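You operate a simulated robot arm through the tools that you are given. There is no shell and no other tool. Be economical: measure what you need, move in short steps, check, and stop when the job is done.

The job below is to be done with a simulated robot arm. You get a single attempt, and the scene is never put back.

## Task
Unclamp and clear the nest, swap its green pin for the red one and turn the model knob to 2.
Fine: the flange goes on the table, the green pin in the free socket.

The check looks at the end state, three seconds after you hand in, the way a careful person would. Anything else that was tipped, shoved, dropped, spilled or broken makes it a failure.

## Robot
A 7-joint arm with a two-finger parallel gripper, fixed in place. Base frame: the origin is at the foot of the arm, x ahead of it, y to its left, z up; the work surface is at about z = 860. Lengths are in mm, angles in rad, forces in N, time in s.
With the tool pointing down near the work surface it reaches from about 240 to 680 mm from the base axis. Its first joint turns from -1.152 to 1.152 rad. Payload 2.4 kg.
The tool frame sits at the grasp point between the pads (the TCP): z along the fingers, y along the line on which they close. The tips reach 30 mm beyond it. Largest opening 94 mm; finger width 28, thickness 10; the body of the gripper, 50 by 96 mm, starts 55 mm behind the TCP.
Orientation is told as [roll, pitch, yaw] about the base's x, y, z axes, in that order, counted from this pose: with the fingers straight down and closing along the base's y, the tool's x points along the base's -x, its y along +y and its z along -z.

## Interface
- The arm moves only by the tool nudge_tool. Its argument "increments" is a list of rows, each a list of 3 entries, a list of its own where there are three numbers: the shift along the base's x, y, z in mm, then the turn, a rotation vector about the base's x, y, z in degrees, then the finger opening in mm, from 0 to 94. In form: [[[x, y, z], [rx, ry, rz], gripper], ...]. A call has 1 to 8 rows; each row is the pose to reach, as a shift and turn from the pose commanded when the call began. Each row takes 0.2 s and may step no farther than 50 mm and 0.15 rad from the row before; otherwise, or with a gripper value out of range, the whole call is refused. Where a pose cannot be reached the arm comes as near as it can. A force on the tool above 70 N (or 10 N above the force at the start of the call, whichever is more), or a blocked arm, ends the call early, and 0.2 s more pass. The fingers move at their own pace (about 153 mm/s each) and stop on an object; they squeeze with about 32 N. The grip force told is the motor's: it shows also when the fingers shut on nothing. Time passes only in rows, and 0.2 s behind the last, so rows that repeat a pose let the fingers close. It gives the time, the measured TCP pose, the force on the tool (base axes), the opening and the grip force at its end, in the units of the frame above (readings bear some noise), with the torque about the TCP (base axes, N m) and any sound that the robot's microphone picked up.
- Cameras (640 x 400 px; columns grow to the right, rows downward): "scene" is fixed at [50.9, 491.6, 1439]; the picture's right is [-0.57, -0.82, 0.00], its down [-0.49, 0.34, -0.80] and it looks along [0.66, -0.46, -0.60] (base axes); focal length 347 px, centre (320, 200). "wrist" rides on the gripper at [76, 14, -103] in the tool frame; the picture's right is [-0.18, 0.98, 0.00], its down [-0.75, -0.14, -0.64] and it looks along [-0.63, -0.12, 0.77] (tool axes); focal length 243 px, centre (320, 200). There is no depth. A picture from a camera that has moved, and an enlarged one, comes with that camera's place and axes in the base frame and with its lens.
- capture(camera): a new picture of that camera. It takes no simulated time.
- close_up(camera, box): a new picture of the part [left, top, right, bottom] of that camera's present view, enlarged. It takes no simulated time.
- finish_job(): hands the job in; it is judged then, once.

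Go step by step. Nothing tells you positions but the pictures and the camera data: compare them with the known pose of the tool, close in by small moves and look again before you grip or let go. The budget is 120 turns and 84 pictures, counting those below and the enlarged ones. Unless the task says otherwise, let go and move clear before handing in, and close with one line.

The tools are called after ">>>" as a command line: name --argument value ..., lists and objects as JSON in quotes. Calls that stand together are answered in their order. nudge_tool: Moves the arm, as the interface text tells. Its arguments: {"type":"object","properties":{"increments":{"type":"array"}},"required":["increments"]} The other tools are called the same way: capture (camera) takes a picture; close_up (camera, box) takes an enlarged picture of a part of a camera's view; finish_job () hands the job in.

At the start:

```text
time: 0.0
tool_pos: [404.4, 185.5, 1184.6]
tcp_rot: [-0.001, 0.0, 0.001]
ft_force: [-0.3, -0.7, -0.6]
torque: [0.0, -0.02, 0.04]
opening: 94.0
finger_force: 0.1
```

scene: 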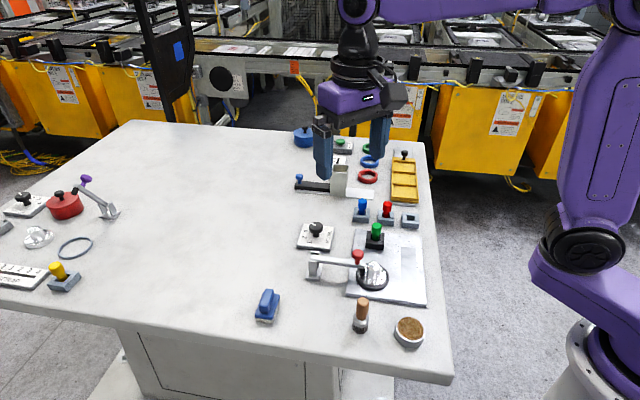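
wrist: 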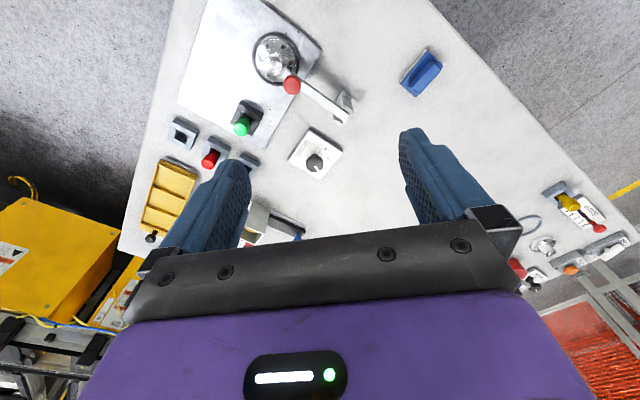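

I see a fixture plate with a flange held by a red-tipped toggle clamp, a green pin in a block, red and blue pins in sockets plus an empty socket, and a knob box. I'll look closer first.

>>> close_up --camera "scene" --box '[280, 180, 440, 310]'

>>> close_up --camera "wrist" --box '[140, 0, 380, 200]'

>>> close_up --camera "scene" --box '[0, 160, 160, 300]'

```text
3.08 times, centred on (360, 245) of scene
camera zoom: at [50.9, 491.6, 1439.0], right [-0.57, -0.82, 0.0], down [-0.49, 0.34, -0.8], along [0.66, -0.46, -0.6], focal length 1068 px, centre (197, 62)
```

zoom: 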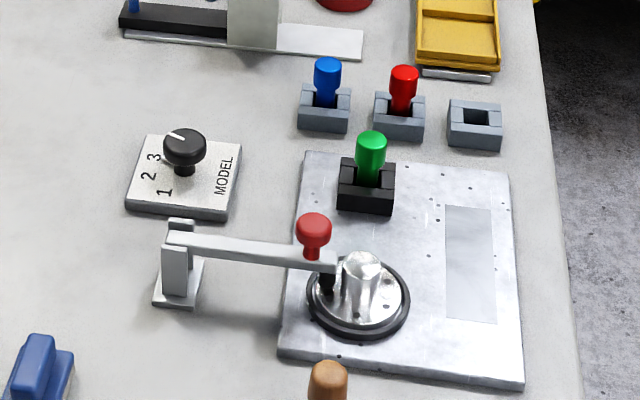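

```text
2.00 times, centred on (260, 100) of wrist
camera zoom: at [328.2, 199.3, 1288.2], right [0.18, 0.98, 0.0], down [0.75, -0.14, 0.64], along [0.63, -0.12, -0.77], focal length 485 px, centre (440, 400)
```

zoom: 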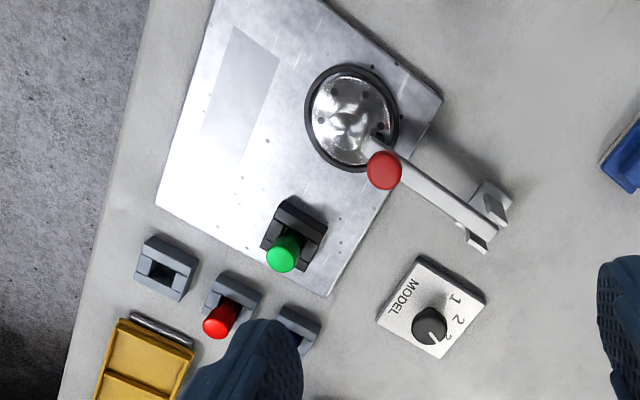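

```text
2.86 times, centred on (80, 230) of scene
camera zoom: at [50.9, 491.6, 1439.0], right [-0.57, -0.82, 0.0], down [-0.49, 0.34, -0.8], along [0.66, -0.46, -0.6], focal length 992 px, centre (1006, 114)
```

zoom: 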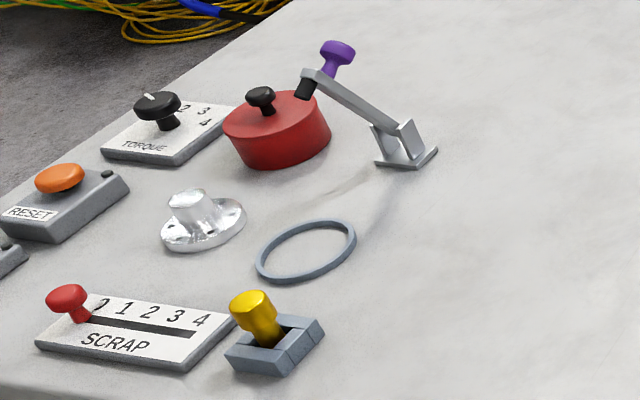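

The fixture sits roughly at x 380–500, y 0–140. I'll turn the gripper to match its layout (about 47°) and move back for a better view.

>>> nudge_tool --increments '[[[-12, -29, 0], [0, 0, 8], 94], [[-25, -58, 0], [0, 0, 16], 94], [[-37, -87, 0], [0, 0, 24], 94], [[-50, -116, 0], [0, 0, 32], 94], [[-62, -145, 0], [0, 0, 40], 94], [[-75, -175, 0], [0, 0, 47], 94]]'

>>> capture --camera "wrist"

```text
time: 1.4
tool_pos: [331.0, 8.5, 1183.7]
tcp_rot: [0.0, 0.001, 0.822]
ft_force: [-0.9, -0.1, 0.4]
torque: [0.0, 0.01, -0.01]
opening: 93.8
finger_force: 0.1
```

```text
78 pictures are left
camera wrist: at [268.8, -36.3, 1286.9], right [-0.59, 0.8, 0.0], down [0.62, 0.46, 0.64], along [0.52, 0.38, -0.77], focal length 243 px, centre (320, 200)
```

wrist: 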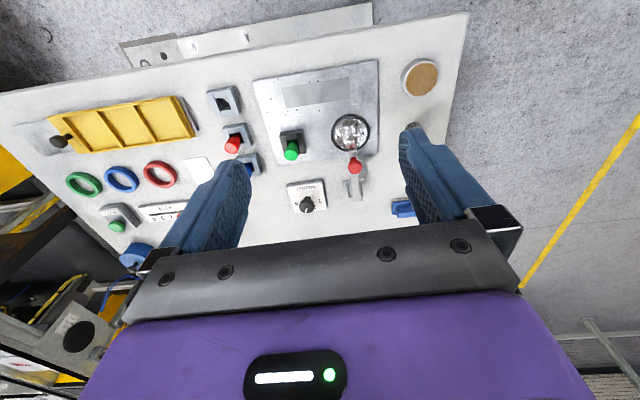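

The view is good and aligned with the fixture's rows. I'll zoom on it.

>>> close_up --camera "wrist" --box '[190, 50, 430, 220]'

```text
2.35 times, centred on (310, 135) of wrist
camera zoom: at [268.8, -36.3, 1286.9], right [-0.59, 0.8, 0.0], down [0.62, 0.46, 0.64], along [0.52, 0.38, -0.77], focal length 571 px, centre (344, 353)
```

zoom: 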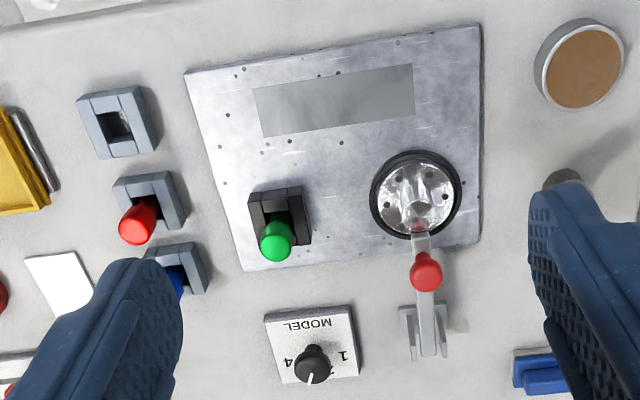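

The fixture is at 45° with the clamp knob near (413, 143, ~930) and its hinge near (474, 201). I'll move above the clamp knob and look.

>>> nudge_tool --increments '[[[14, 22, -25], [0, 0, -0.5], 60], [[28, 45, -50], [0, 0, -1], 60], [[41, 67, -75], [0, 0, -1.5], 60], [[55, 90, -100], [0, 0, -2], 60], [[68, 112, -125], [0, 0, -2.1], 60], [[82, 134.5, -165], [0, 0, -2.1], 60]]'

>>> capture --camera "wrist"

>>> close_up --camera "scene" --box '[280, 180, 440, 310]'

```text
time: 2.8
tool_pos: [409.7, 145.4, 1017.6]
tcp_rot: [0.0, 0.001, 0.781]
ft_force: [-0.4, 0.1, 0.2]
torque: [0.0, -0.01, 0.0]
opening: 60.3
finger_force: 0.1
```

```text
76 pictures are left
camera wrist: at [345.6, 102.1, 1121.3], right [-0.56, 0.83, 0.0], down [0.63, 0.43, 0.64], along [0.53, 0.36, -0.77], focal length 243 px, centre (320, 200)
```

wrist: 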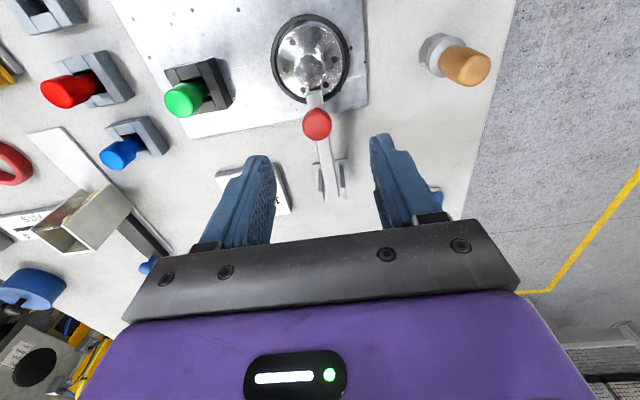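

```text
3.08 times, centred on (360, 245) of scene
camera zoom: at [50.9, 491.6, 1439.0], right [-0.57, -0.82, 0.0], down [-0.49, 0.34, -0.8], along [0.66, -0.46, -0.6], focal length 1068 px, centre (197, 62)
```

zoom: 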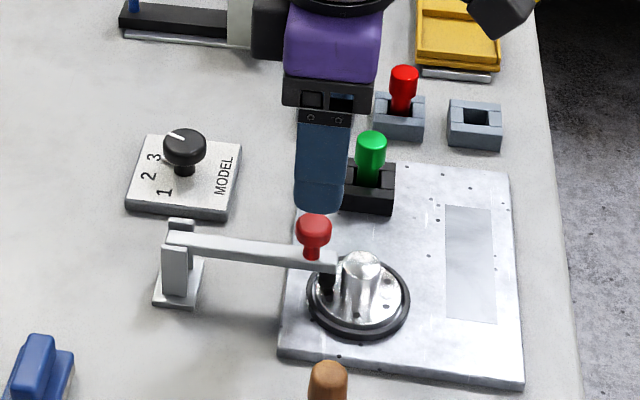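

Knob is at about (411.5, 144, 932), nearly under the tool. I'll descend to straddle it and stay open, then look.

>>> nudge_tool --increments '[[[2, -1, -25], [0, 0, 0], 60], [[2, -1, -50], [0, 0, 0], 60], [[2, -1, -70], [0, 0, 0], 60], [[2, -1, -77], [0, 0, 0], 60]]'

>>> capture --camera "wrist"

>>> close_up --camera "scene" --box '[280, 180, 440, 310]'

```text
time: 3.8
tool_pos: [411.4, 143.4, 944.3]
tcp_rot: [0.0, -0.001, 0.786]
ft_force: [-0.6, -0.2, -0.7]
torque: [0.02, 0.01, -0.01]
opening: 60.2
finger_force: 0.1
```

```text
74 pictures are left
camera wrist: at [346.6, 100.2, 1046.7], right [-0.56, 0.83, 0.0], down [0.63, 0.43, 0.64], along [0.53, 0.36, -0.77], focal length 243 px, centre (320, 200)
```

wrist: 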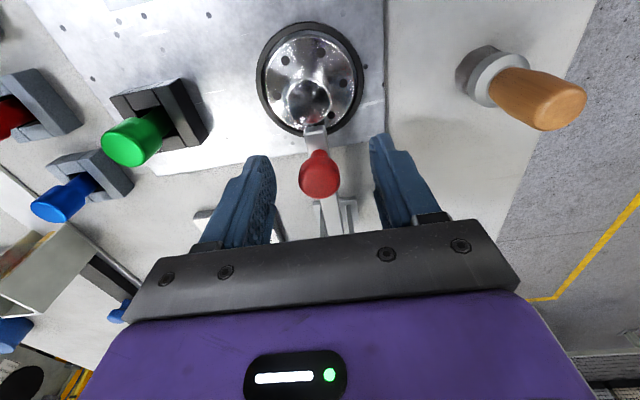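

```text
3.08 times, centred on (360, 245) of scene
camera zoom: at [50.9, 491.6, 1439.0], right [-0.57, -0.82, 0.0], down [-0.49, 0.34, -0.8], along [0.66, -0.46, -0.6], focal length 1068 px, centre (197, 62)
```

zoom: 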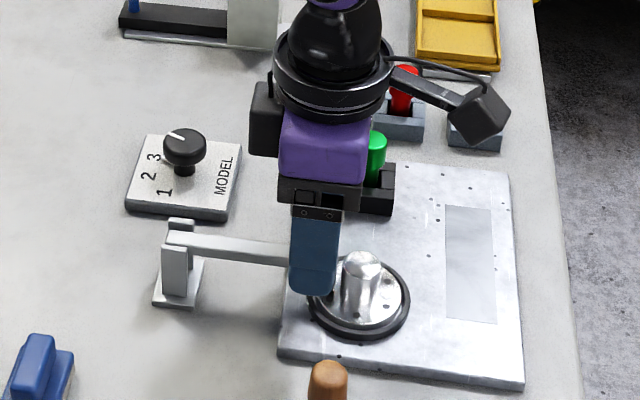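

The knob is between the fingers, about 12 mm below the TCP. I'll close on it and begin the lifting arc around the hinge.

>>> nudge_tool --increments '[[[-1, 0, -3], [0, 0, 0], 30], [[-1, 0, -3], [0, 0, 0], 10], [[-1, 0, -3], [0, 0, 0], 10]]'

>>> nudge_tool --increments '[[[2, 2, 8], [0, 0, 0], 10], [[4.3, 4.3, 16.1], [0, 0, 0], 10]]'

>>> capture --camera "wrist"

```text
time: 4.6
tool_pos: [410.5, 143.8, 940.9]
tcp_rot: [0.0, 0.001, 0.783]
ft_force: [-2.3, 0.0, 9.8]
torque: [-0.08, 0.09, -0.02]
opening: 23.3
finger_force: 45.5
```

```text
time: 5.2
tool_pos: [414.2, 145.8, 956.1]
tcp_rot: [0.001, 0.007, 0.783]
ft_force: [-4.6, -10.0, -11.0]
torque: [-1.05, 1.01, -0.01]
opening: 23.6
finger_force: 45.0
```

```text
72 pictures are left
camera wrist: at [351.4, 103.7, 1059.4], right [-0.56, 0.83, 0.0], down [0.64, 0.43, 0.64], along [0.53, 0.36, -0.77], focal length 243 px, centre (320, 200)
```

wrist: 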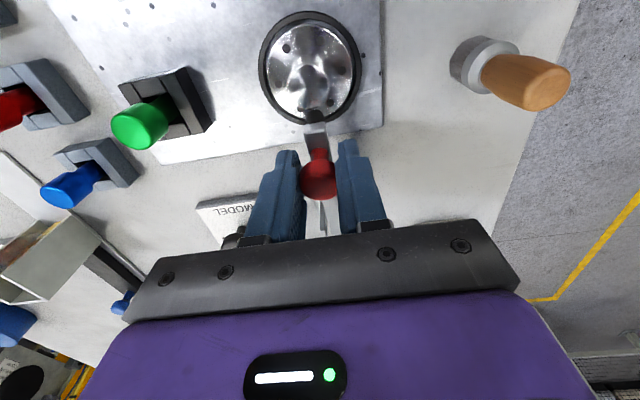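

The knob is gripped and the clamp is lifting. I'll carry on along the arc with a partial tilt.

>>> nudge_tool --increments '[[[3.4, 3.4, 7.5], [-2.1, 2.1, 0], 10], [[6.9, 6.9, 14.7], [-4.2, 4.2, 0], 10], [[11, 11, 21.3], [-6.3, 6.3, 0], 10], [[15.6, 15.6, 27.5], [-8.5, 8.5, 0], 10], [[20.5, 20.5, 33], [-10.6, 10.6, 0], 10], [[25.7, 25.7, 38.2], [-12.7, 12.7, 0], 10]]'

>>> close_up --camera "scene" --box '[280, 180, 440, 310]'

```text
time: 6.6
tool_pos: [442.5, 173.8, 995.6]
tcp_rot: [0.001, 0.319, 0.786]
ft_force: [-13.9, -4.8, -5.6]
torque: [-0.94, 1.09, -0.01]
opening: 23.3
finger_force: 45.3
```

```text
3.08 times, centred on (360, 245) of scene
camera zoom: at [50.6, 491.5, 1439.0], right [-0.57, -0.82, 0.0], down [-0.49, 0.34, -0.8], along [0.66, -0.46, -0.6], focal length 1068 px, centre (197, 62)
```

zoom: 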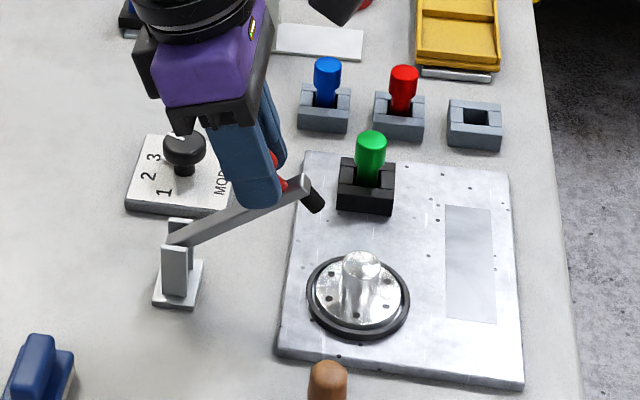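

The clamp arm follows well at about 40°. Continuing to ~80°.

>>> nudge_tool --increments '[[[5.5, 5.5, 4.5], [-2.1, 2.1, 0], 10], [[11.3, 11.3, 8], [-4.2, 4.2, 0], 10], [[17.2, 17.2, 11], [-6.3, 6.3, 0], 10], [[23.3, 23.3, 13.2], [-8.5, 8.5, 0], 10], [[29.6, 29.6, 14.8], [-10.6, 10.6, 0], 10], [[35.9, 35.9, 15.4], [-12.7, 12.7, 0], 10], [[42.2, 42.2, 15.4], [-14.8, 14.8, 0], 10], [[48.6, 48.6, 14.6], [-17, 17, 0], 10]]'

>>> close_up --camera "scene" --box '[240, 150, 440, 310]'

```text
time: 8.4
tool_pos: [493.2, 221.0, 1008.5]
tcp_rot: [-0.006, 0.73, 0.779]
ft_force: [0.4, -1.0, 0.4]
torque: [-0.03, 0.0, 0.0]
opening: 9.8
finger_force: 0.0
```

```text
2.50 times, centred on (340, 230) of scene
camera zoom: at [51.0, 491.6, 1439.0], right [-0.57, -0.82, 0.0], down [-0.49, 0.34, -0.8], along [0.66, -0.46, -0.6], focal length 868 px, centre (270, 125)
```

zoom: 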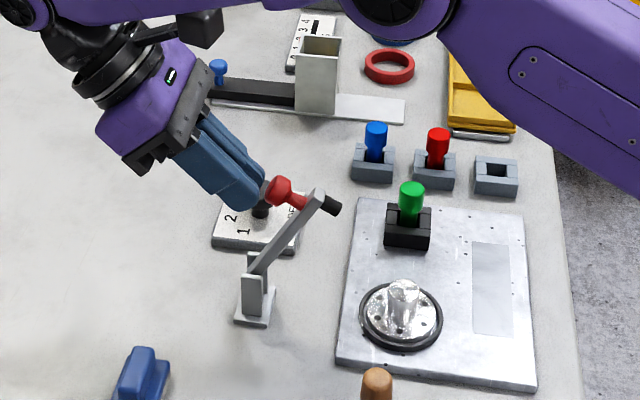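

The pads slipped off near the end and the clamp is standing at about 60° on its own. I'll back off, straighten the tool, and come round to push it further open from the front.

>>> nudge_tool --increments '[[[10, 10, 14], [0, 0, 0], 10], [[16, 16, 40], [4.2, -4.2, 0], 10], [[16, 16, 70], [8.5, -8.5, 0], 10], [[10, 10, 100], [12.8, -12.8, 0], 10], [[0, 0, 125], [17, -17, 0], 5], [[-20, -20, 140], [21.2, -21.2, 0], 0], [[-45, -45, 140], [25.5, -25.5, 0], 0], [[-70, -70, 140], [29.6, -29.6, 0], 0]]'

>>> close_up --camera "scene" --box '[240, 150, 440, 310]'

```text
time: 10.2
tool_pos: [423.5, 154.2, 1148.4]
tcp_rot: [-0.001, -0.001, 0.787]
ft_force: [0.2, -0.8, 0.0]
torque: [0.0, 0.0, -0.03]
opening: 0.0
finger_force: 32.2
```

```text
2.50 times, centred on (340, 230) of scene
camera zoom: at [50.9, 491.6, 1439.0], right [-0.57, -0.82, 0.0], down [-0.49, 0.34, -0.8], along [0.66, -0.46, -0.6], focal length 868 px, centre (270, 125)
```

zoom: 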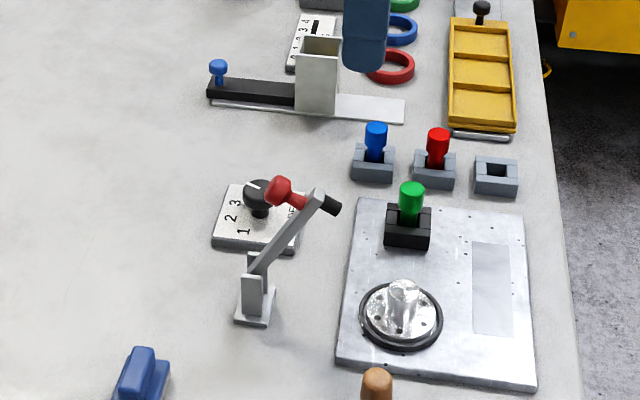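

Now I'll drop the closed fingers in front of the raised arm.

>>> nudge_tool --increments '[[[-30, -27, 0], [0, 0, 0], 0], [[-30, -27, -45], [0, 0, 0], 0], [[-30, -27, -90], [0, 0, 0], 0], [[-30, -27, -130], [0, 0, 0], 0], [[-30, -27, -148], [0, 0, 0], 0]]'

>>> capture --camera "wrist"

>>> close_up --camera "scene" --box '[240, 150, 440, 310]'

```text
time: 11.4
tool_pos: [392.6, 126.8, 999.3]
tcp_rot: [0.0, 0.003, 0.784]
ft_force: [0.5, 0.3, -0.1]
torque: [0.01, 0.0, 0.01]
opening: 0.2
finger_force: 31.8
```

```text
68 pictures are left
camera wrist: at [329.6, 82.5, 1101.8], right [-0.56, 0.83, 0.0], down [0.63, 0.43, 0.64], along [0.53, 0.36, -0.77], focal length 243 px, centre (320, 200)
```

wrist: 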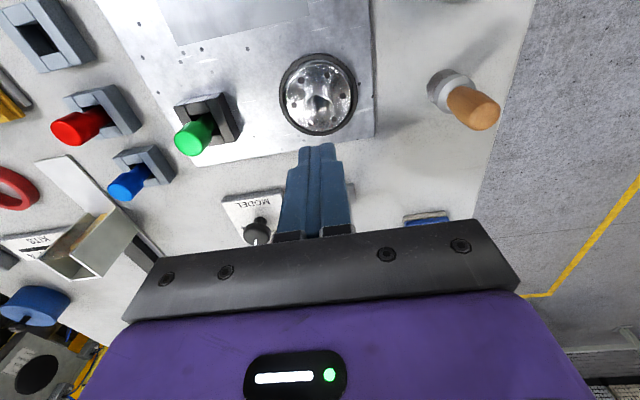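

```text
2.50 times, centred on (340, 230) of scene
camera zoom: at [50.9, 491.6, 1439.0], right [-0.57, -0.82, 0.0], down [-0.49, 0.34, -0.8], along [0.66, -0.46, -0.6], focal length 868 px, centre (270, 125)
```

zoom: 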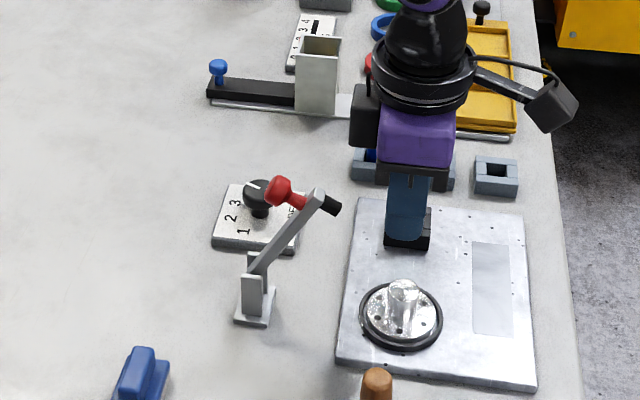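

Fingers are in front of the clamp's rubber tip. I'll push it back along the arm's line.

>>> nudge_tool --increments '[[[9, 9, 0], [0, 0, 0], 0], [[18, 18, 0], [0, 0, 0], 0], [[27, 27, 0], [0, 0, 0], 0], [[36, 36, 0], [0, 0, 0], 0], [[44, 44, 0], [0, 0, 0], 0], [[52, 52, 0], [0, 0, 0], 0], [[60, 60, 0], [0, 0, 0], 0], [[68, 68, 0], [0, 0, 0], 0]]'

>>> close_up --camera "scene" --box '[240, 150, 440, 310]'

```text
time: 12.4
tool_pos: [419.7, 149.5, 999.1]
tcp_rot: [0.014, 0.047, 0.776]
ft_force: [-7.5, -7.8, 4.5]
torque: [0.01, 0.1, 0.02]
opening: 0.0
finger_force: 32.0
stopped in row 5: the force on the tool passed its limit at 80 N (the readings are from after the stop); the commanded pose is now the measured one
```

```text
2.50 times, centred on (340, 230) of scene
camera zoom: at [50.7, 491.4, 1439.1], right [-0.57, -0.82, 0.0], down [-0.49, 0.34, -0.8], along [0.66, -0.46, -0.6], focal length 868 px, centre (270, 125)
```

zoom: 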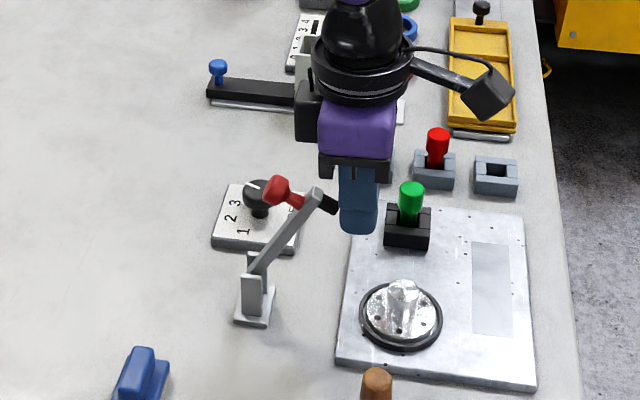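

The clamp hit its mechanical stop, so it's fully open. Next I'll move over the flange, open the fingers and look.

>>> nudge_tool --increments '[[[-17, -15, 0], [0, 0, 0], 0], [[-33, -29, 0], [0, 0, 0], 20], [[-33, -29, -15], [0, 0, 0], 60], [[-33, -29, -25], [0, 0, 0], 60]]'

>>> capture --camera "wrist"

>>> close_up --camera "scene" --box '[320, 220, 440, 320]'

```text
time: 13.4
tool_pos: [388.6, 123.0, 971.4]
tcp_rot: [0.009, 0.041, 0.778]
ft_force: [0.4, -0.5, -0.4]
torque: [-0.02, 0.02, -0.03]
opening: 60.1
finger_force: 0.0
```

```text
65 pictures are left
camera wrist: at [326.9, 81.2, 1077.6], right [-0.56, 0.83, 0.0], down [0.66, 0.44, 0.61], along [0.5, 0.34, -0.79], focal length 243 px, centre (320, 200)
```

wrist: 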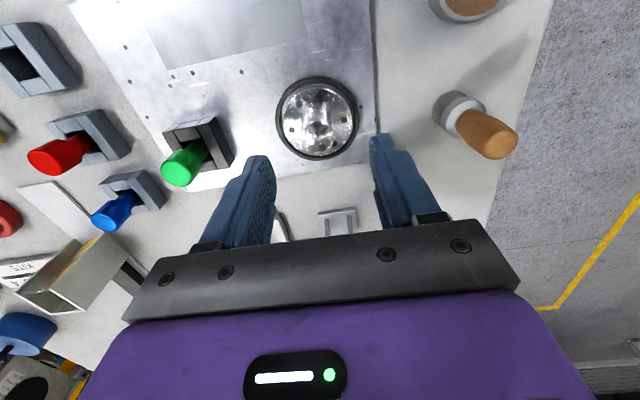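

```text
4.00 times, centred on (380, 270) of scene
camera zoom: at [50.9, 491.6, 1439.0], right [-0.57, -0.82, 0.0], down [-0.49, 0.34, -0.8], along [0.66, -0.46, -0.6], focal length 1389 px, centre (80, -80)
```

zoom: 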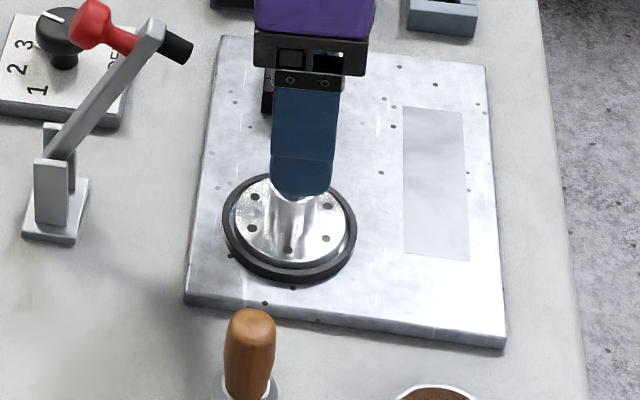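

The tool is slightly tilted after the stop; I'll straighten it and descend around the flange hub, watching force.

>>> nudge_tool --increments '[[[-1.5, -2.5, -15], [1.3, -2, 0.4], 60], [[-1.5, -2.5, -35], [1.3, -2, 0.4], 60], [[-1.5, -2.5, -50], [1.3, -2, 0.4], 60]]'

>>> capture --camera "wrist"

>>> close_up --camera "scene" --box '[320, 220, 440, 320]'

```text
time: 14.2
tool_pos: [387.2, 119.4, 922.5]
tcp_rot: [0.002, -0.001, 0.785]
ft_force: [0.3, 0.1, -0.3]
torque: [0.04, 0.0, -0.03]
opening: 60.0
finger_force: 0.2
```

```text
63 pictures are left
camera wrist: at [323.6, 75.6, 1025.1], right [-0.56, 0.83, 0.0], down [0.63, 0.43, 0.64], along [0.53, 0.36, -0.77], focal length 243 px, centre (320, 200)
```

wrist: 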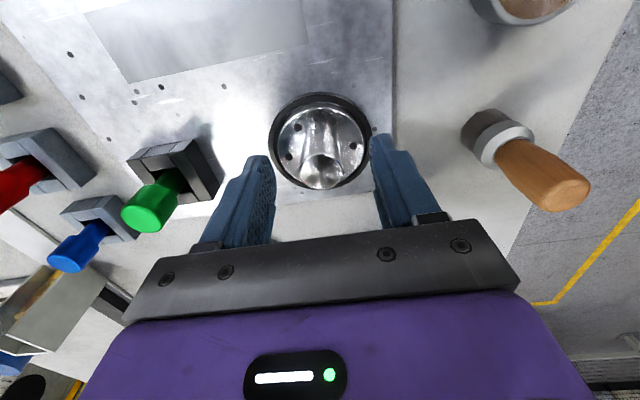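

```text
4.00 times, centred on (380, 270) of scene
camera zoom: at [50.9, 491.6, 1439.0], right [-0.57, -0.82, 0.0], down [-0.49, 0.34, -0.8], along [0.66, -0.46, -0.6], focal length 1389 px, centre (80, -80)
```

zoom: 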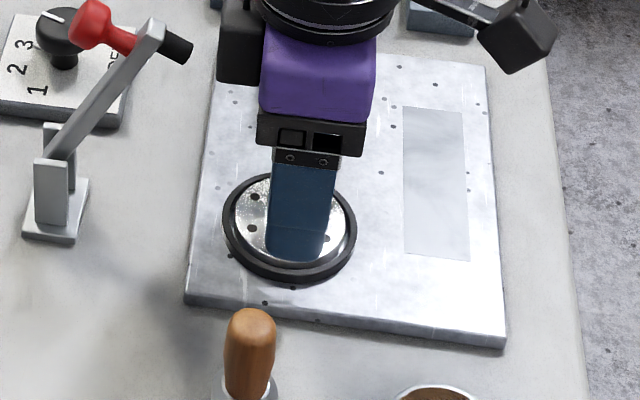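

The hub is centred between the fingers, top near z 908. I'll lower slightly and grip.

>>> nudge_tool --increments '[[[-1.5, -1.5, -5], [0, 0, 0], 60], [[-1.5, -1.5, -6], [0, 0, 0], 30], [[-1.5, -1.5, -6], [0, 0, 0], 8], [[-1.5, -1.5, -6], [0, 0, 0], 8]]'

>>> nudge_tool --increments '[[[0, 0, 5], [0, 0, 0], 8], [[0, 0, 15], [0, 0, 0], 8], [[0, 0, 30], [0, 0, 0], 8]]'

>>> capture --camera "wrist"

>>> capture --camera "scene"

```text
time: 15.2
tool_pos: [385.3, 118.7, 917.7]
tcp_rot: [0.002, -0.001, 0.785]
ft_force: [1.0, -0.5, -0.8]
torque: [0.05, -0.07, -0.07]
opening: 25.1
finger_force: 31.7
```

```text
time: 16.1
tool_pos: [386.7, 120.0, 948.3]
tcp_rot: [0.001, -0.001, 0.787]
ft_force: [-0.3, 0.1, -3.6]
torque: [-0.01, -0.01, -0.03]
opening: 24.8
finger_force: 31.9
```

```text
61 pictures are left
camera wrist: at [321.9, 75.6, 1051.2], right [-0.56, 0.83, 0.0], down [0.63, 0.43, 0.64], along [0.53, 0.36, -0.77], focal length 243 px, centre (320, 200)
```

wrist: 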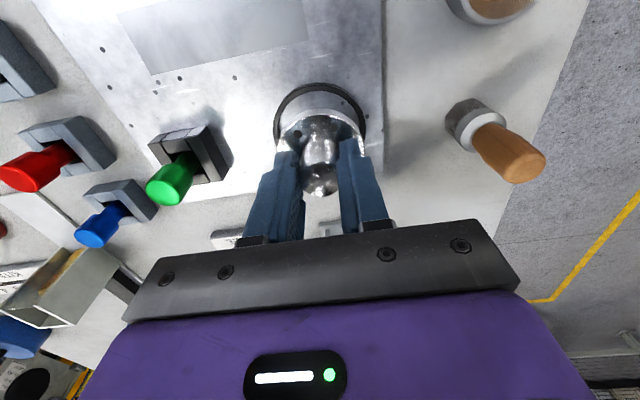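

```text
60 pictures are left
```

scene: 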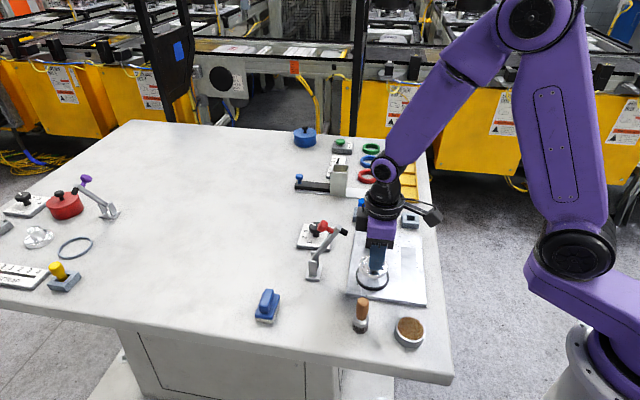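

The flange is held. I'll lift it high over the clamp and carry it toward clear table at about (554, 264).

>>> nudge_tool --increments '[[[0, 0, 20], [0, 0, 0], 8], [[0, 0, 45], [0, 0, 0], 8], [[0, 0, 75], [0, 0, 0], 8], [[0, 0, 105], [0, 0, 0], 8], [[0, 0, 137], [0, 0, 0], 8], [[15, 13, 140], [0, 0, 0], 8], [[35, 30, 140], [0, 0, 0], 8], [[60, 52, 140], [0, 0, 0], 8]]'

>>> nudge_tool --increments '[[[20, 17, 0], [0, 0, 0], 8], [[42, 36, 0], [0, 0, 0], 8], [[64, 55, 0], [0, 0, 0], 8], [[86, 74, 0], [0, 0, 0], 8], [[107, 92, 0], [0, 0, 0], 8], [[107, 92, -20], [0, 0, 0], 8], [[107, 92, -50], [0, 0, 0], 8], [[107, 92, -80], [0, 0, 0], 8]]'

>>> capture --camera "wrist"

>>> capture --camera "scene"

```text
time: 17.9
tool_pos: [444.3, 171.0, 1090.5]
tcp_rot: [0.002, -0.001, 0.785]
ft_force: [0.3, -0.5, -3.0]
torque: [-0.01, 0.01, 0.04]
opening: 24.6
finger_force: 32.1
```

```text
time: 19.6
tool_pos: [554.3, 263.0, 1005.7]
tcp_rot: [0.001, 0.0, 0.785]
ft_force: [-0.3, 0.1, -3.5]
torque: [0.01, 0.02, -0.01]
opening: 24.8
finger_force: 31.6
```

```text
59 pictures are left
camera wrist: at [490.0, 218.6, 1108.4], right [-0.56, 0.83, 0.0], down [0.63, 0.43, 0.64], along [0.53, 0.36, -0.77], focal length 243 px, centre (320, 200)
```

wrist: 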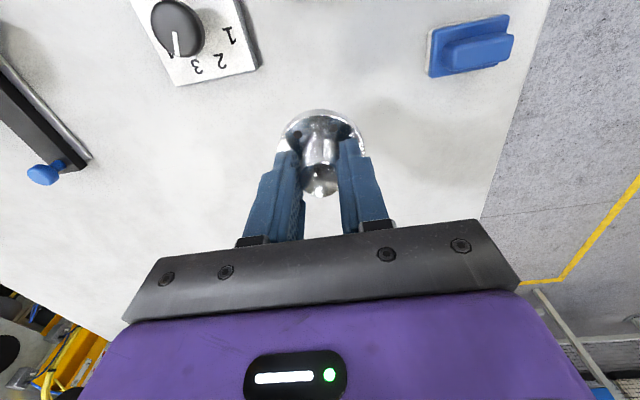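

```text
58 pictures are left
```

scene: 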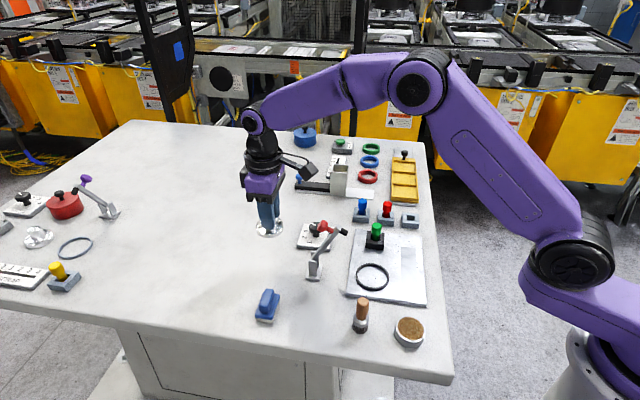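

Open table below. Lowering to just above contact.

>>> nudge_tool --increments '[[[0, 0, -30], [0, 0, 0], 8], [[0, 0, -60], [0, 0, 0], 8], [[0, 0, -80], [0, 0, 0], 8], [[0, 0, -90], [0, 0, 0], 8], [[0, 0, -93], [0, 0, 0], 8]]'

>>> nudge_tool --increments '[[[0, 0, -1.5], [0, 0, 0], 8], [[0, 0, -3], [0, 0, 0], 8]]'

>>> close_up --camera "scene" --box '[220, 170, 320, 250]'

```text
time: 20.9
tool_pos: [553.6, 262.5, 915.6]
tcp_rot: [0.001, 0.0, 0.787]
ft_force: [-0.9, -0.3, -3.9]
torque: [0.02, -0.01, 0.02]
opening: 24.9
finger_force: 31.6
```

```text
time: 21.4
tool_pos: [552.4, 262.7, 912.8]
tcp_rot: [0.002, 0.0, 0.787]
ft_force: [0.0, -0.6, -3.7]
torque: [-0.03, -0.02, 0.0]
opening: 24.8
finger_force: 31.7
```

```text
5.00 times, centred on (270, 210) of scene
camera zoom: at [51.0, 491.6, 1439.0], right [-0.57, -0.82, 0.0], down [-0.49, 0.34, -0.8], along [0.66, -0.46, -0.6], focal length 1736 px, centre (570, 150)
```

zoom: 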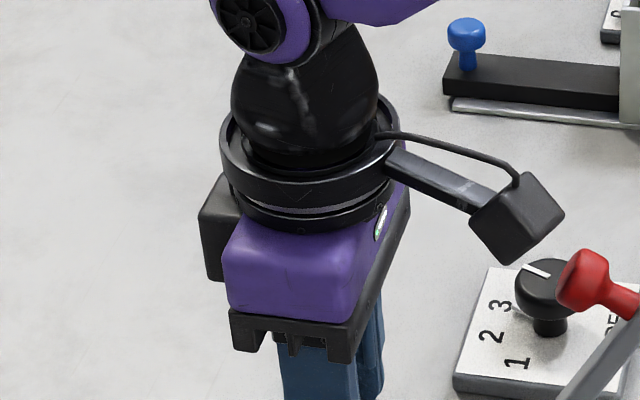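

No contact yet; continuing in tiny steps.

>>> nudge_tool --increments '[[[0, 0, -1.5], [0, 0, 0], 8], [[0, 0, -3], [0, 0, 0], 8]]'

>>> nudge_tool --increments '[[[0, 0, -1], [0, 0, 0], 8], [[0, 0, -2], [0, 0, 0], 8]]'

>>> close_up --camera "scene" --box '[230, 200, 330, 280]'

```text
time: 22.1
tool_pos: [551.7, 262.1, 909.5]
tcp_rot: [0.003, 0.0, 0.784]
ft_force: [0.5, 0.5, -3.6]
torque: [0.0, 0.03, 0.0]
opening: 24.9
finger_force: 31.6
```

```text
time: 22.6
tool_pos: [551.5, 263.3, 907.7]
tcp_rot: [0.001, 0.001, 0.786]
ft_force: [-2.1, -2.0, 3.5]
torque: [-0.08, 0.02, 0.0]
opening: 24.9
finger_force: 31.9
```

```text
5.00 times, centred on (280, 240) of scene
camera zoom: at [50.8, 491.5, 1439.0], right [-0.57, -0.82, 0.0], down [-0.49, 0.34, -0.8], along [0.66, -0.46, -0.6], focal length 1736 px, centre (520, 0)
```

zoom: 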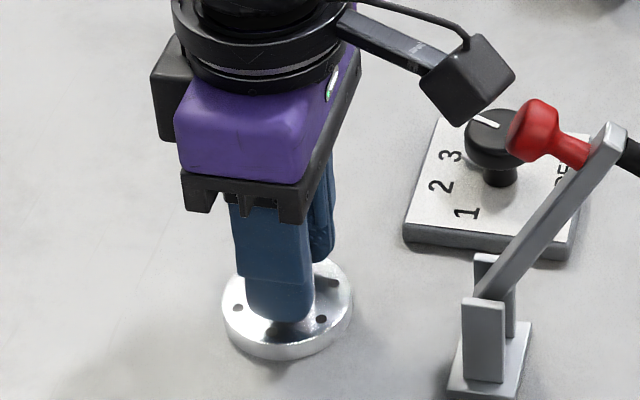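

The flange touches the table. Release and rise straight up.

>>> nudge_tool --increments '[[[0, 0, 0], [0, 0, 0], 40], [[0, 0, 0], [0, 0, 0], 60], [[0, 0, 15], [0, 0, 0], 60], [[0, 0, 50], [0, 0, 0], 60], [[0, 0, 100], [0, 0, 0], 60], [[0, 0, 140], [0, 0, 0], 60]]'

>>> close_up --camera "scene" --box '[230, 180, 450, 320]'

>>> capture --camera "wrist"

```text
time: 24.1
tool_pos: [550.3, 261.8, 1044.7]
tcp_rot: [0.002, 0.002, 0.787]
ft_force: [0.2, 0.8, 1.0]
torque: [0.04, 0.0, 0.0]
opening: 59.8
finger_force: 0.1
```

```text
2.86 times, centred on (340, 250) of scene
camera zoom: at [50.9, 491.6, 1439.0], right [-0.57, -0.82, 0.0], down [-0.49, 0.34, -0.8], along [0.66, -0.46, -0.6], focal length 992 px, centre (263, 57)
```

zoom: 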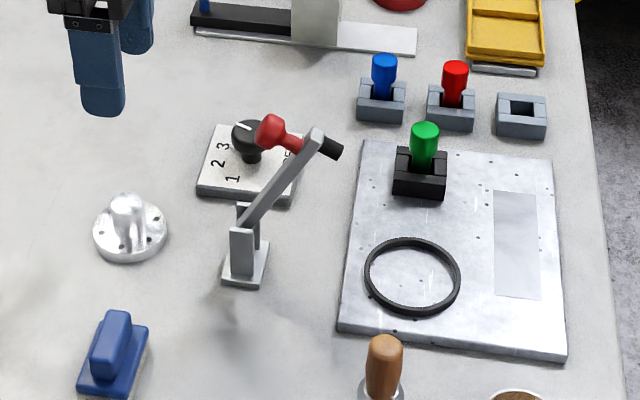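

```text
54 pictures are left
camera wrist: at [486.6, 218.7, 1148.0], right [-0.56, 0.83, 0.0], down [0.63, 0.43, 0.64], along [0.53, 0.36, -0.77], focal length 243 px, centre (320, 200)
```

wrist: 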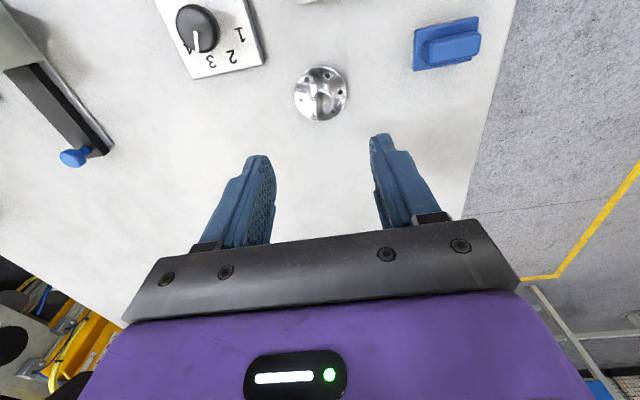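

Flange is flat on the table. Next I'll hover over the model knob and inspect it.

>>> nudge_tool --increments '[[[3, -38, 0], [0, 0, 0], 60], [[6, -76, 0], [0, 0, 0], 60], [[8, -113, -10], [0, 0, 0], 60]]'

>>> close_up --camera "wrist" --box '[220, 60, 420, 220]'

>>> close_up --camera "scene" --box '[280, 200, 360, 260]'

```text
time: 24.9
tool_pos: [557.5, 152.7, 1038.1]
tcp_rot: [0.002, 0.0, 0.785]
ft_force: [-0.1, 0.0, -0.5]
torque: [0.02, -0.04, -0.03]
opening: 59.9
finger_force: 0.1
```

```text
2.50 times, centred on (320, 140) of wrist
camera zoom: at [494.2, 108.5, 1140.9], right [-0.57, 0.82, 0.0], down [0.63, 0.43, 0.64], along [0.53, 0.36, -0.77], focal length 606 px, centre (320, 350)
```

zoom: 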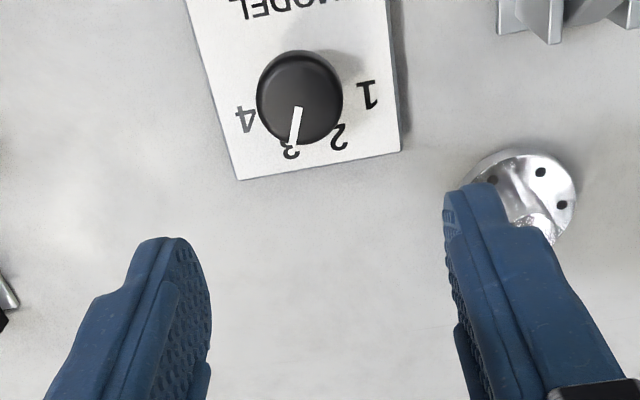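

```text
6.67 times, centred on (320, 230) of scene
camera zoom: at [50.9, 491.6, 1439.0], right [-0.57, -0.82, 0.0], down [-0.49, 0.34, -0.8], along [0.66, -0.46, -0.6], focal length 2314 px, centre (320, 0)
```

zoom: 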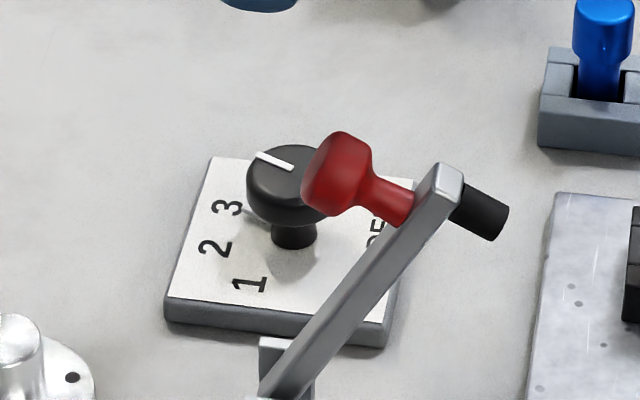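

The pointer is at 3 (≈25° direction), and 2 lies at ≈65°, so the knob must turn +40° (counter-clockwise from above). I'll pre-rotate the gripper −20° and come closer.

>>> nudge_tool --increments '[[[1, -4, -20], [0, 0, -7], 60], [[2.5, -8, -50], [0, 0, -14], 60], [[2.5, -8, -85], [0, 0, -20], 60]]'

>>> capture --camera "wrist"

```text
time: 25.6
tool_pos: [558.5, 143.2, 952.5]
tcp_rot: [0.001, 0.0, 0.434]
ft_force: [0.4, 0.7, -0.3]
torque: [-0.03, 0.02, -0.01]
opening: 60.1
finger_force: 0.1
```

```text
51 pictures are left
camera wrist: at [484.4, 123.8, 1055.5], right [-0.25, 0.97, 0.0], down [0.74, 0.19, 0.64], along [0.62, 0.16, -0.77], focal length 243 px, centre (320, 200)
```

wrist: 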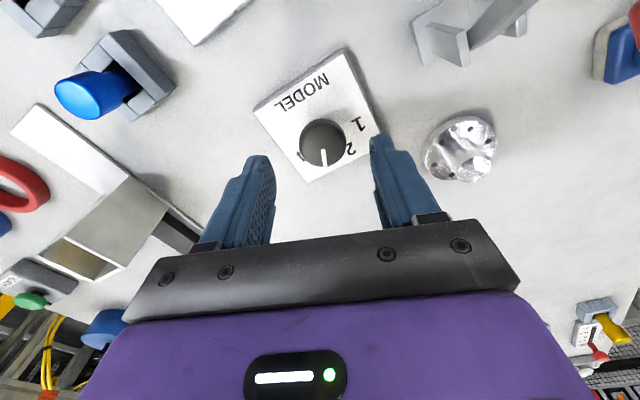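

Knob centred at about (558.5, 144). Descending and gripping it.

>>> nudge_tool --increments '[[[0, 1, -20], [0, 0, 0], 60], [[0, 1, -35], [0, 0, 0], 60], [[0, 1, -41], [0, 0, 0], 60], [[0, 1, -41], [0, 0, 0], 30], [[0, 1, -41], [0, 0, 0], 15], [[0, 1, -41], [0, 0, 0], 15]]'

>>> capture --camera "wrist"

>>> close_up --camera "scene" --box '[280, 200, 360, 260]'

```text
time: 27.1
tool_pos: [560.4, 144.0, 911.8]
tcp_rot: [0.004, 0.003, 0.44]
ft_force: [-5.0, 11.4, -1.6]
torque: [0.28, 0.12, 0.04]
opening: 33.3
finger_force: 44.9
```

```text
50 pictures are left
camera wrist: at [485.5, 125.3, 1014.8], right [-0.25, 0.97, 0.0], down [0.74, 0.19, 0.64], along [0.62, 0.16, -0.77], focal length 243 px, centre (320, 200)
```

wrist: 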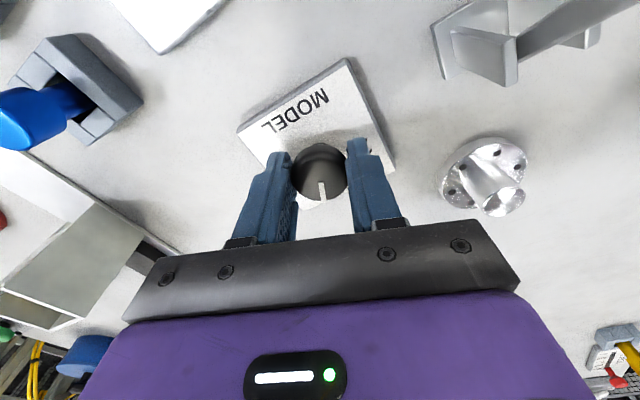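

```text
6.67 times, centred on (320, 230) of scene
camera zoom: at [50.8, 491.9, 1438.9], right [-0.57, -0.82, 0.0], down [-0.49, 0.34, -0.8], along [0.66, -0.46, -0.6], focal length 2314 px, centre (320, 0)
```

zoom: 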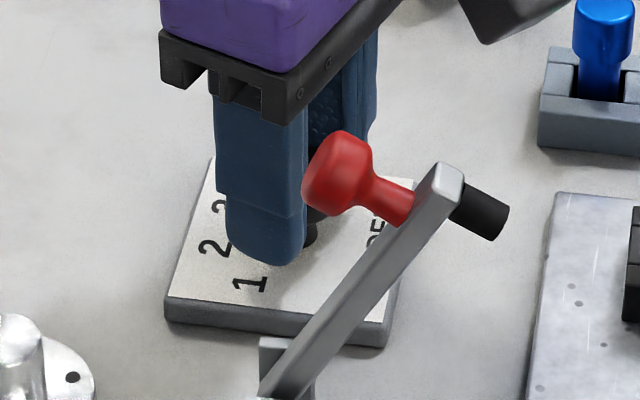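

Gripped with a small lateral load; I'll ease it off and turn +40°.

>>> nudge_tool --increments '[[[-0.6, 1.3, 0], [0, 0, 0], 15], [[-0.6, 1.3, 0], [0, 0, 7], 15], [[-0.6, 1.3, 0], [0, 0, 14], 15], [[-0.6, 1.3, 0], [0, 0, 21], 15], [[-0.6, 1.3, 0], [0, 0, 28], 15], [[-0.6, 1.3, 0], [0, 0, 35], 15], [[-0.6, 1.3, 0], [0, 0, 41], 15], [[-0.6, 1.3, 0], [0, 0, 41], 15]]'

>>> capture --camera "wrist"

```text
time: 28.9
tool_pos: [561.2, 142.3, 912.1]
tcp_rot: [-0.001, 0.002, 1.15]
ft_force: [-18.2, -1.2, 36.3]
torque: [0.03, 0.32, 0.04]
opening: 33.4
finger_force: 45.4
```

```text
48 pictures are left
camera wrist: at [517.3, 80.2, 1014.6], right [-0.82, 0.57, 0.0], down [0.44, 0.63, 0.64], along [0.36, 0.53, -0.77], focal length 243 px, centre (320, 200)
```

wrist: 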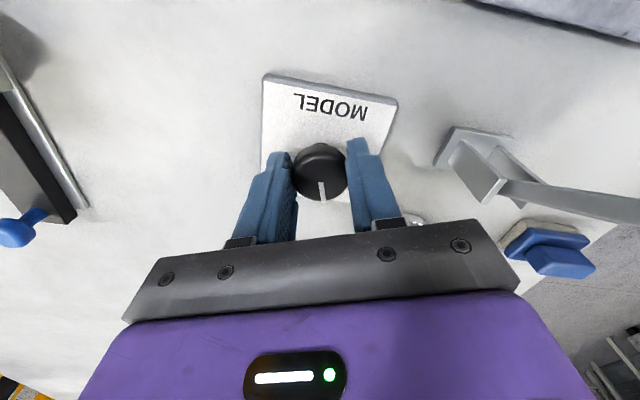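

The knob turned with the gripper. Releasing and rising to check.

>>> nudge_tool --increments '[[[0, 0, 0], [0, 0, 0], 45], [[0, 0, 0], [0, 0, 0], 60], [[0, 0, 20], [0, 0, 0], 60], [[0, 0, 60], [0, 0, 0], 60], [[-10, -5, 100], [0, 0, 0], 60]]'

>>> close_up --camera "wrist" --box '[220, 60, 420, 220]'

>>> close_up --camera "scene" --box '[280, 200, 360, 260]'

```text
time: 30.1
tool_pos: [550.5, 138.2, 1007.7]
tcp_rot: [0.001, 0.003, 1.15]
ft_force: [-0.1, -0.4, 0.4]
torque: [-0.03, -0.03, 0.02]
opening: 60.1
finger_force: 0.1
```

```text
2.50 times, centred on (320, 140) of wrist
camera zoom: at [505.9, 74.3, 1111.7], right [-0.82, 0.57, 0.0], down [0.44, 0.63, 0.64], along [0.36, 0.53, -0.77], focal length 606 px, centre (320, 350)
```

zoom: 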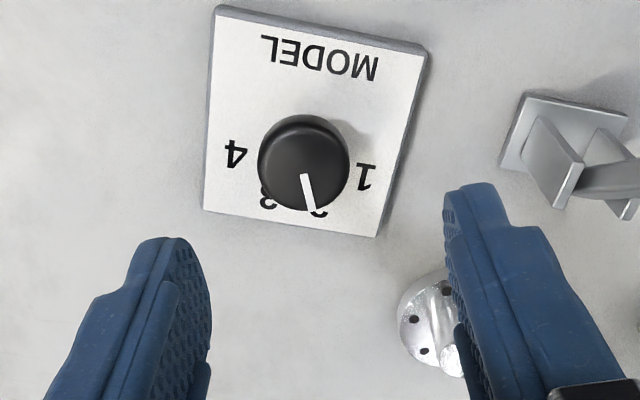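

```text
6.67 times, centred on (320, 230) of scene
camera zoom: at [50.9, 491.6, 1439.0], right [-0.57, -0.82, 0.0], down [-0.49, 0.34, -0.8], along [0.66, -0.46, -0.6], focal length 2314 px, centre (320, 0)
```

zoom: 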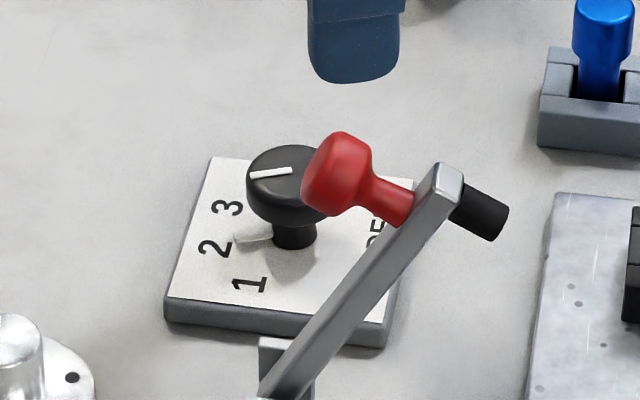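

The pointer is at ≈66°, on 2. Now the pins: I'll move over the green pin area and inspect.

>>> nudge_tool --increments '[[[-20, -25, 40], [0, 0, -5], 60], [[-45, -55, 60], [0, 0, -10], 60], [[-70, -85, 60], [0, 0, -15], 60], [[-95, -110, 60], [0, 0, -21], 60]]'

>>> capture --camera "wrist"

>>> close_up --camera "scene" --box '[345, 190, 425, 250]'

```text
refused: row 1 steps farther than a row can; nothing moved
```

```text
45 pictures are left
camera wrist: at [505.9, 74.3, 1111.7], right [-0.82, 0.57, 0.0], down [0.44, 0.63, 0.64], along [0.36, 0.53, -0.77], focal length 243 px, centre (320, 200)
```

wrist: 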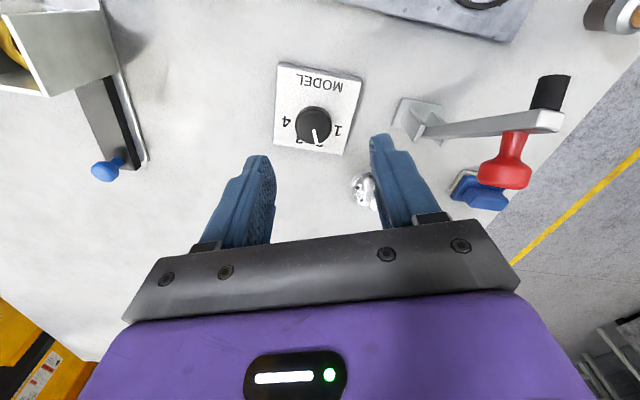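

```text
6.67 times, centred on (385, 220) of scene
camera zoom: at [50.9, 491.6, 1439.0], right [-0.57, -0.82, 0.0], down [-0.49, 0.34, -0.8], along [0.66, -0.46, -0.6], focal length 2314 px, centre (-113, 67)
```

zoom: 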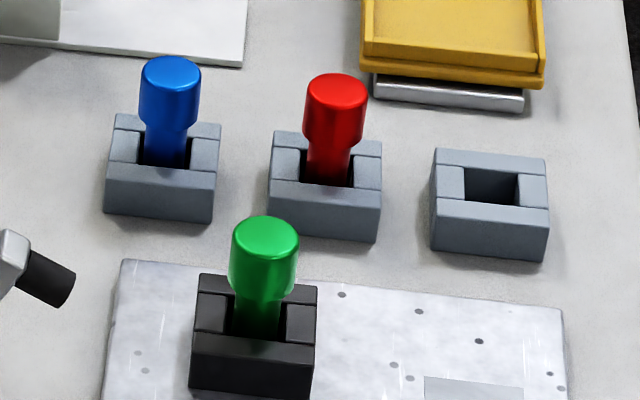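

The pins are round-headed, standing in square holes. Moving over to them with smaller steps.

>>> nudge_tool --increments '[[[-15, -20, 30], [0, 0, -4], 60], [[-35, -45, 50], [0, 0, -8], 60], [[-58, -70, 60], [0, 0, -13], 60], [[-80, -95, 60], [0, 0, -17], 60], [[-95, -110, 60], [0, 0, -21], 60]]'

>>> capture --camera "wrist"

```text
time: 31.2
tool_pos: [457.9, 30.2, 1073.9]
tcp_rot: [0.001, 0.002, 0.782]
ft_force: [-0.3, 0.0, -0.1]
torque: [0.01, 0.01, 0.01]
opening: 59.9
finger_force: 0.0
```

```text
43 pictures are left
camera wrist: at [393.7, -13.0, 1175.8], right [-0.56, 0.83, 0.0], down [0.63, 0.43, 0.64], along [0.53, 0.36, -0.77], focal length 243 px, centre (320, 200)
```

wrist: 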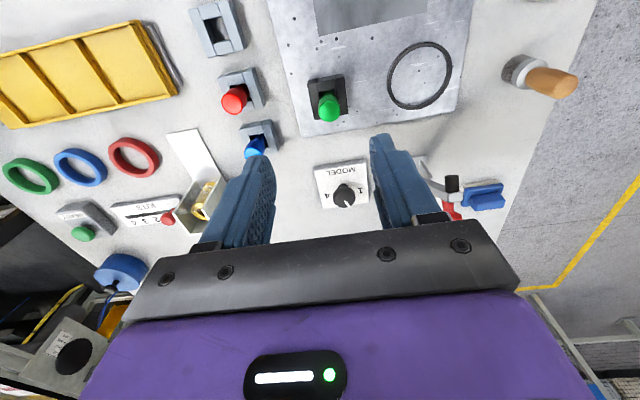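

>>> close_up --camera "wrist" --box '[180, 0, 380, 160]'

```text
2.50 times, centred on (280, 80) of wrist
camera zoom: at [393.7, -13.0, 1175.8], right [-0.56, 0.83, 0.0], down [0.63, 0.43, 0.64], along [0.53, 0.36, -0.77], focal length 606 px, centre (420, 500)
```

zoom: 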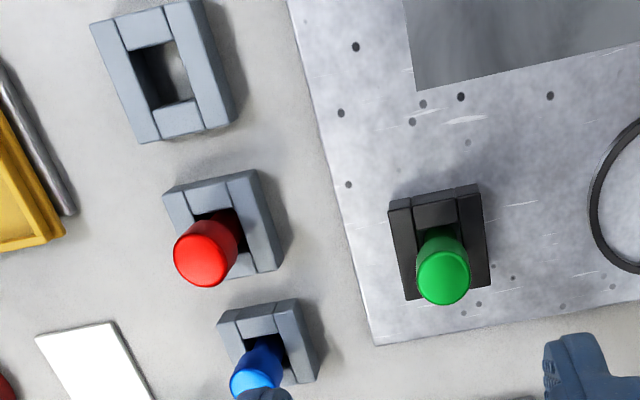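

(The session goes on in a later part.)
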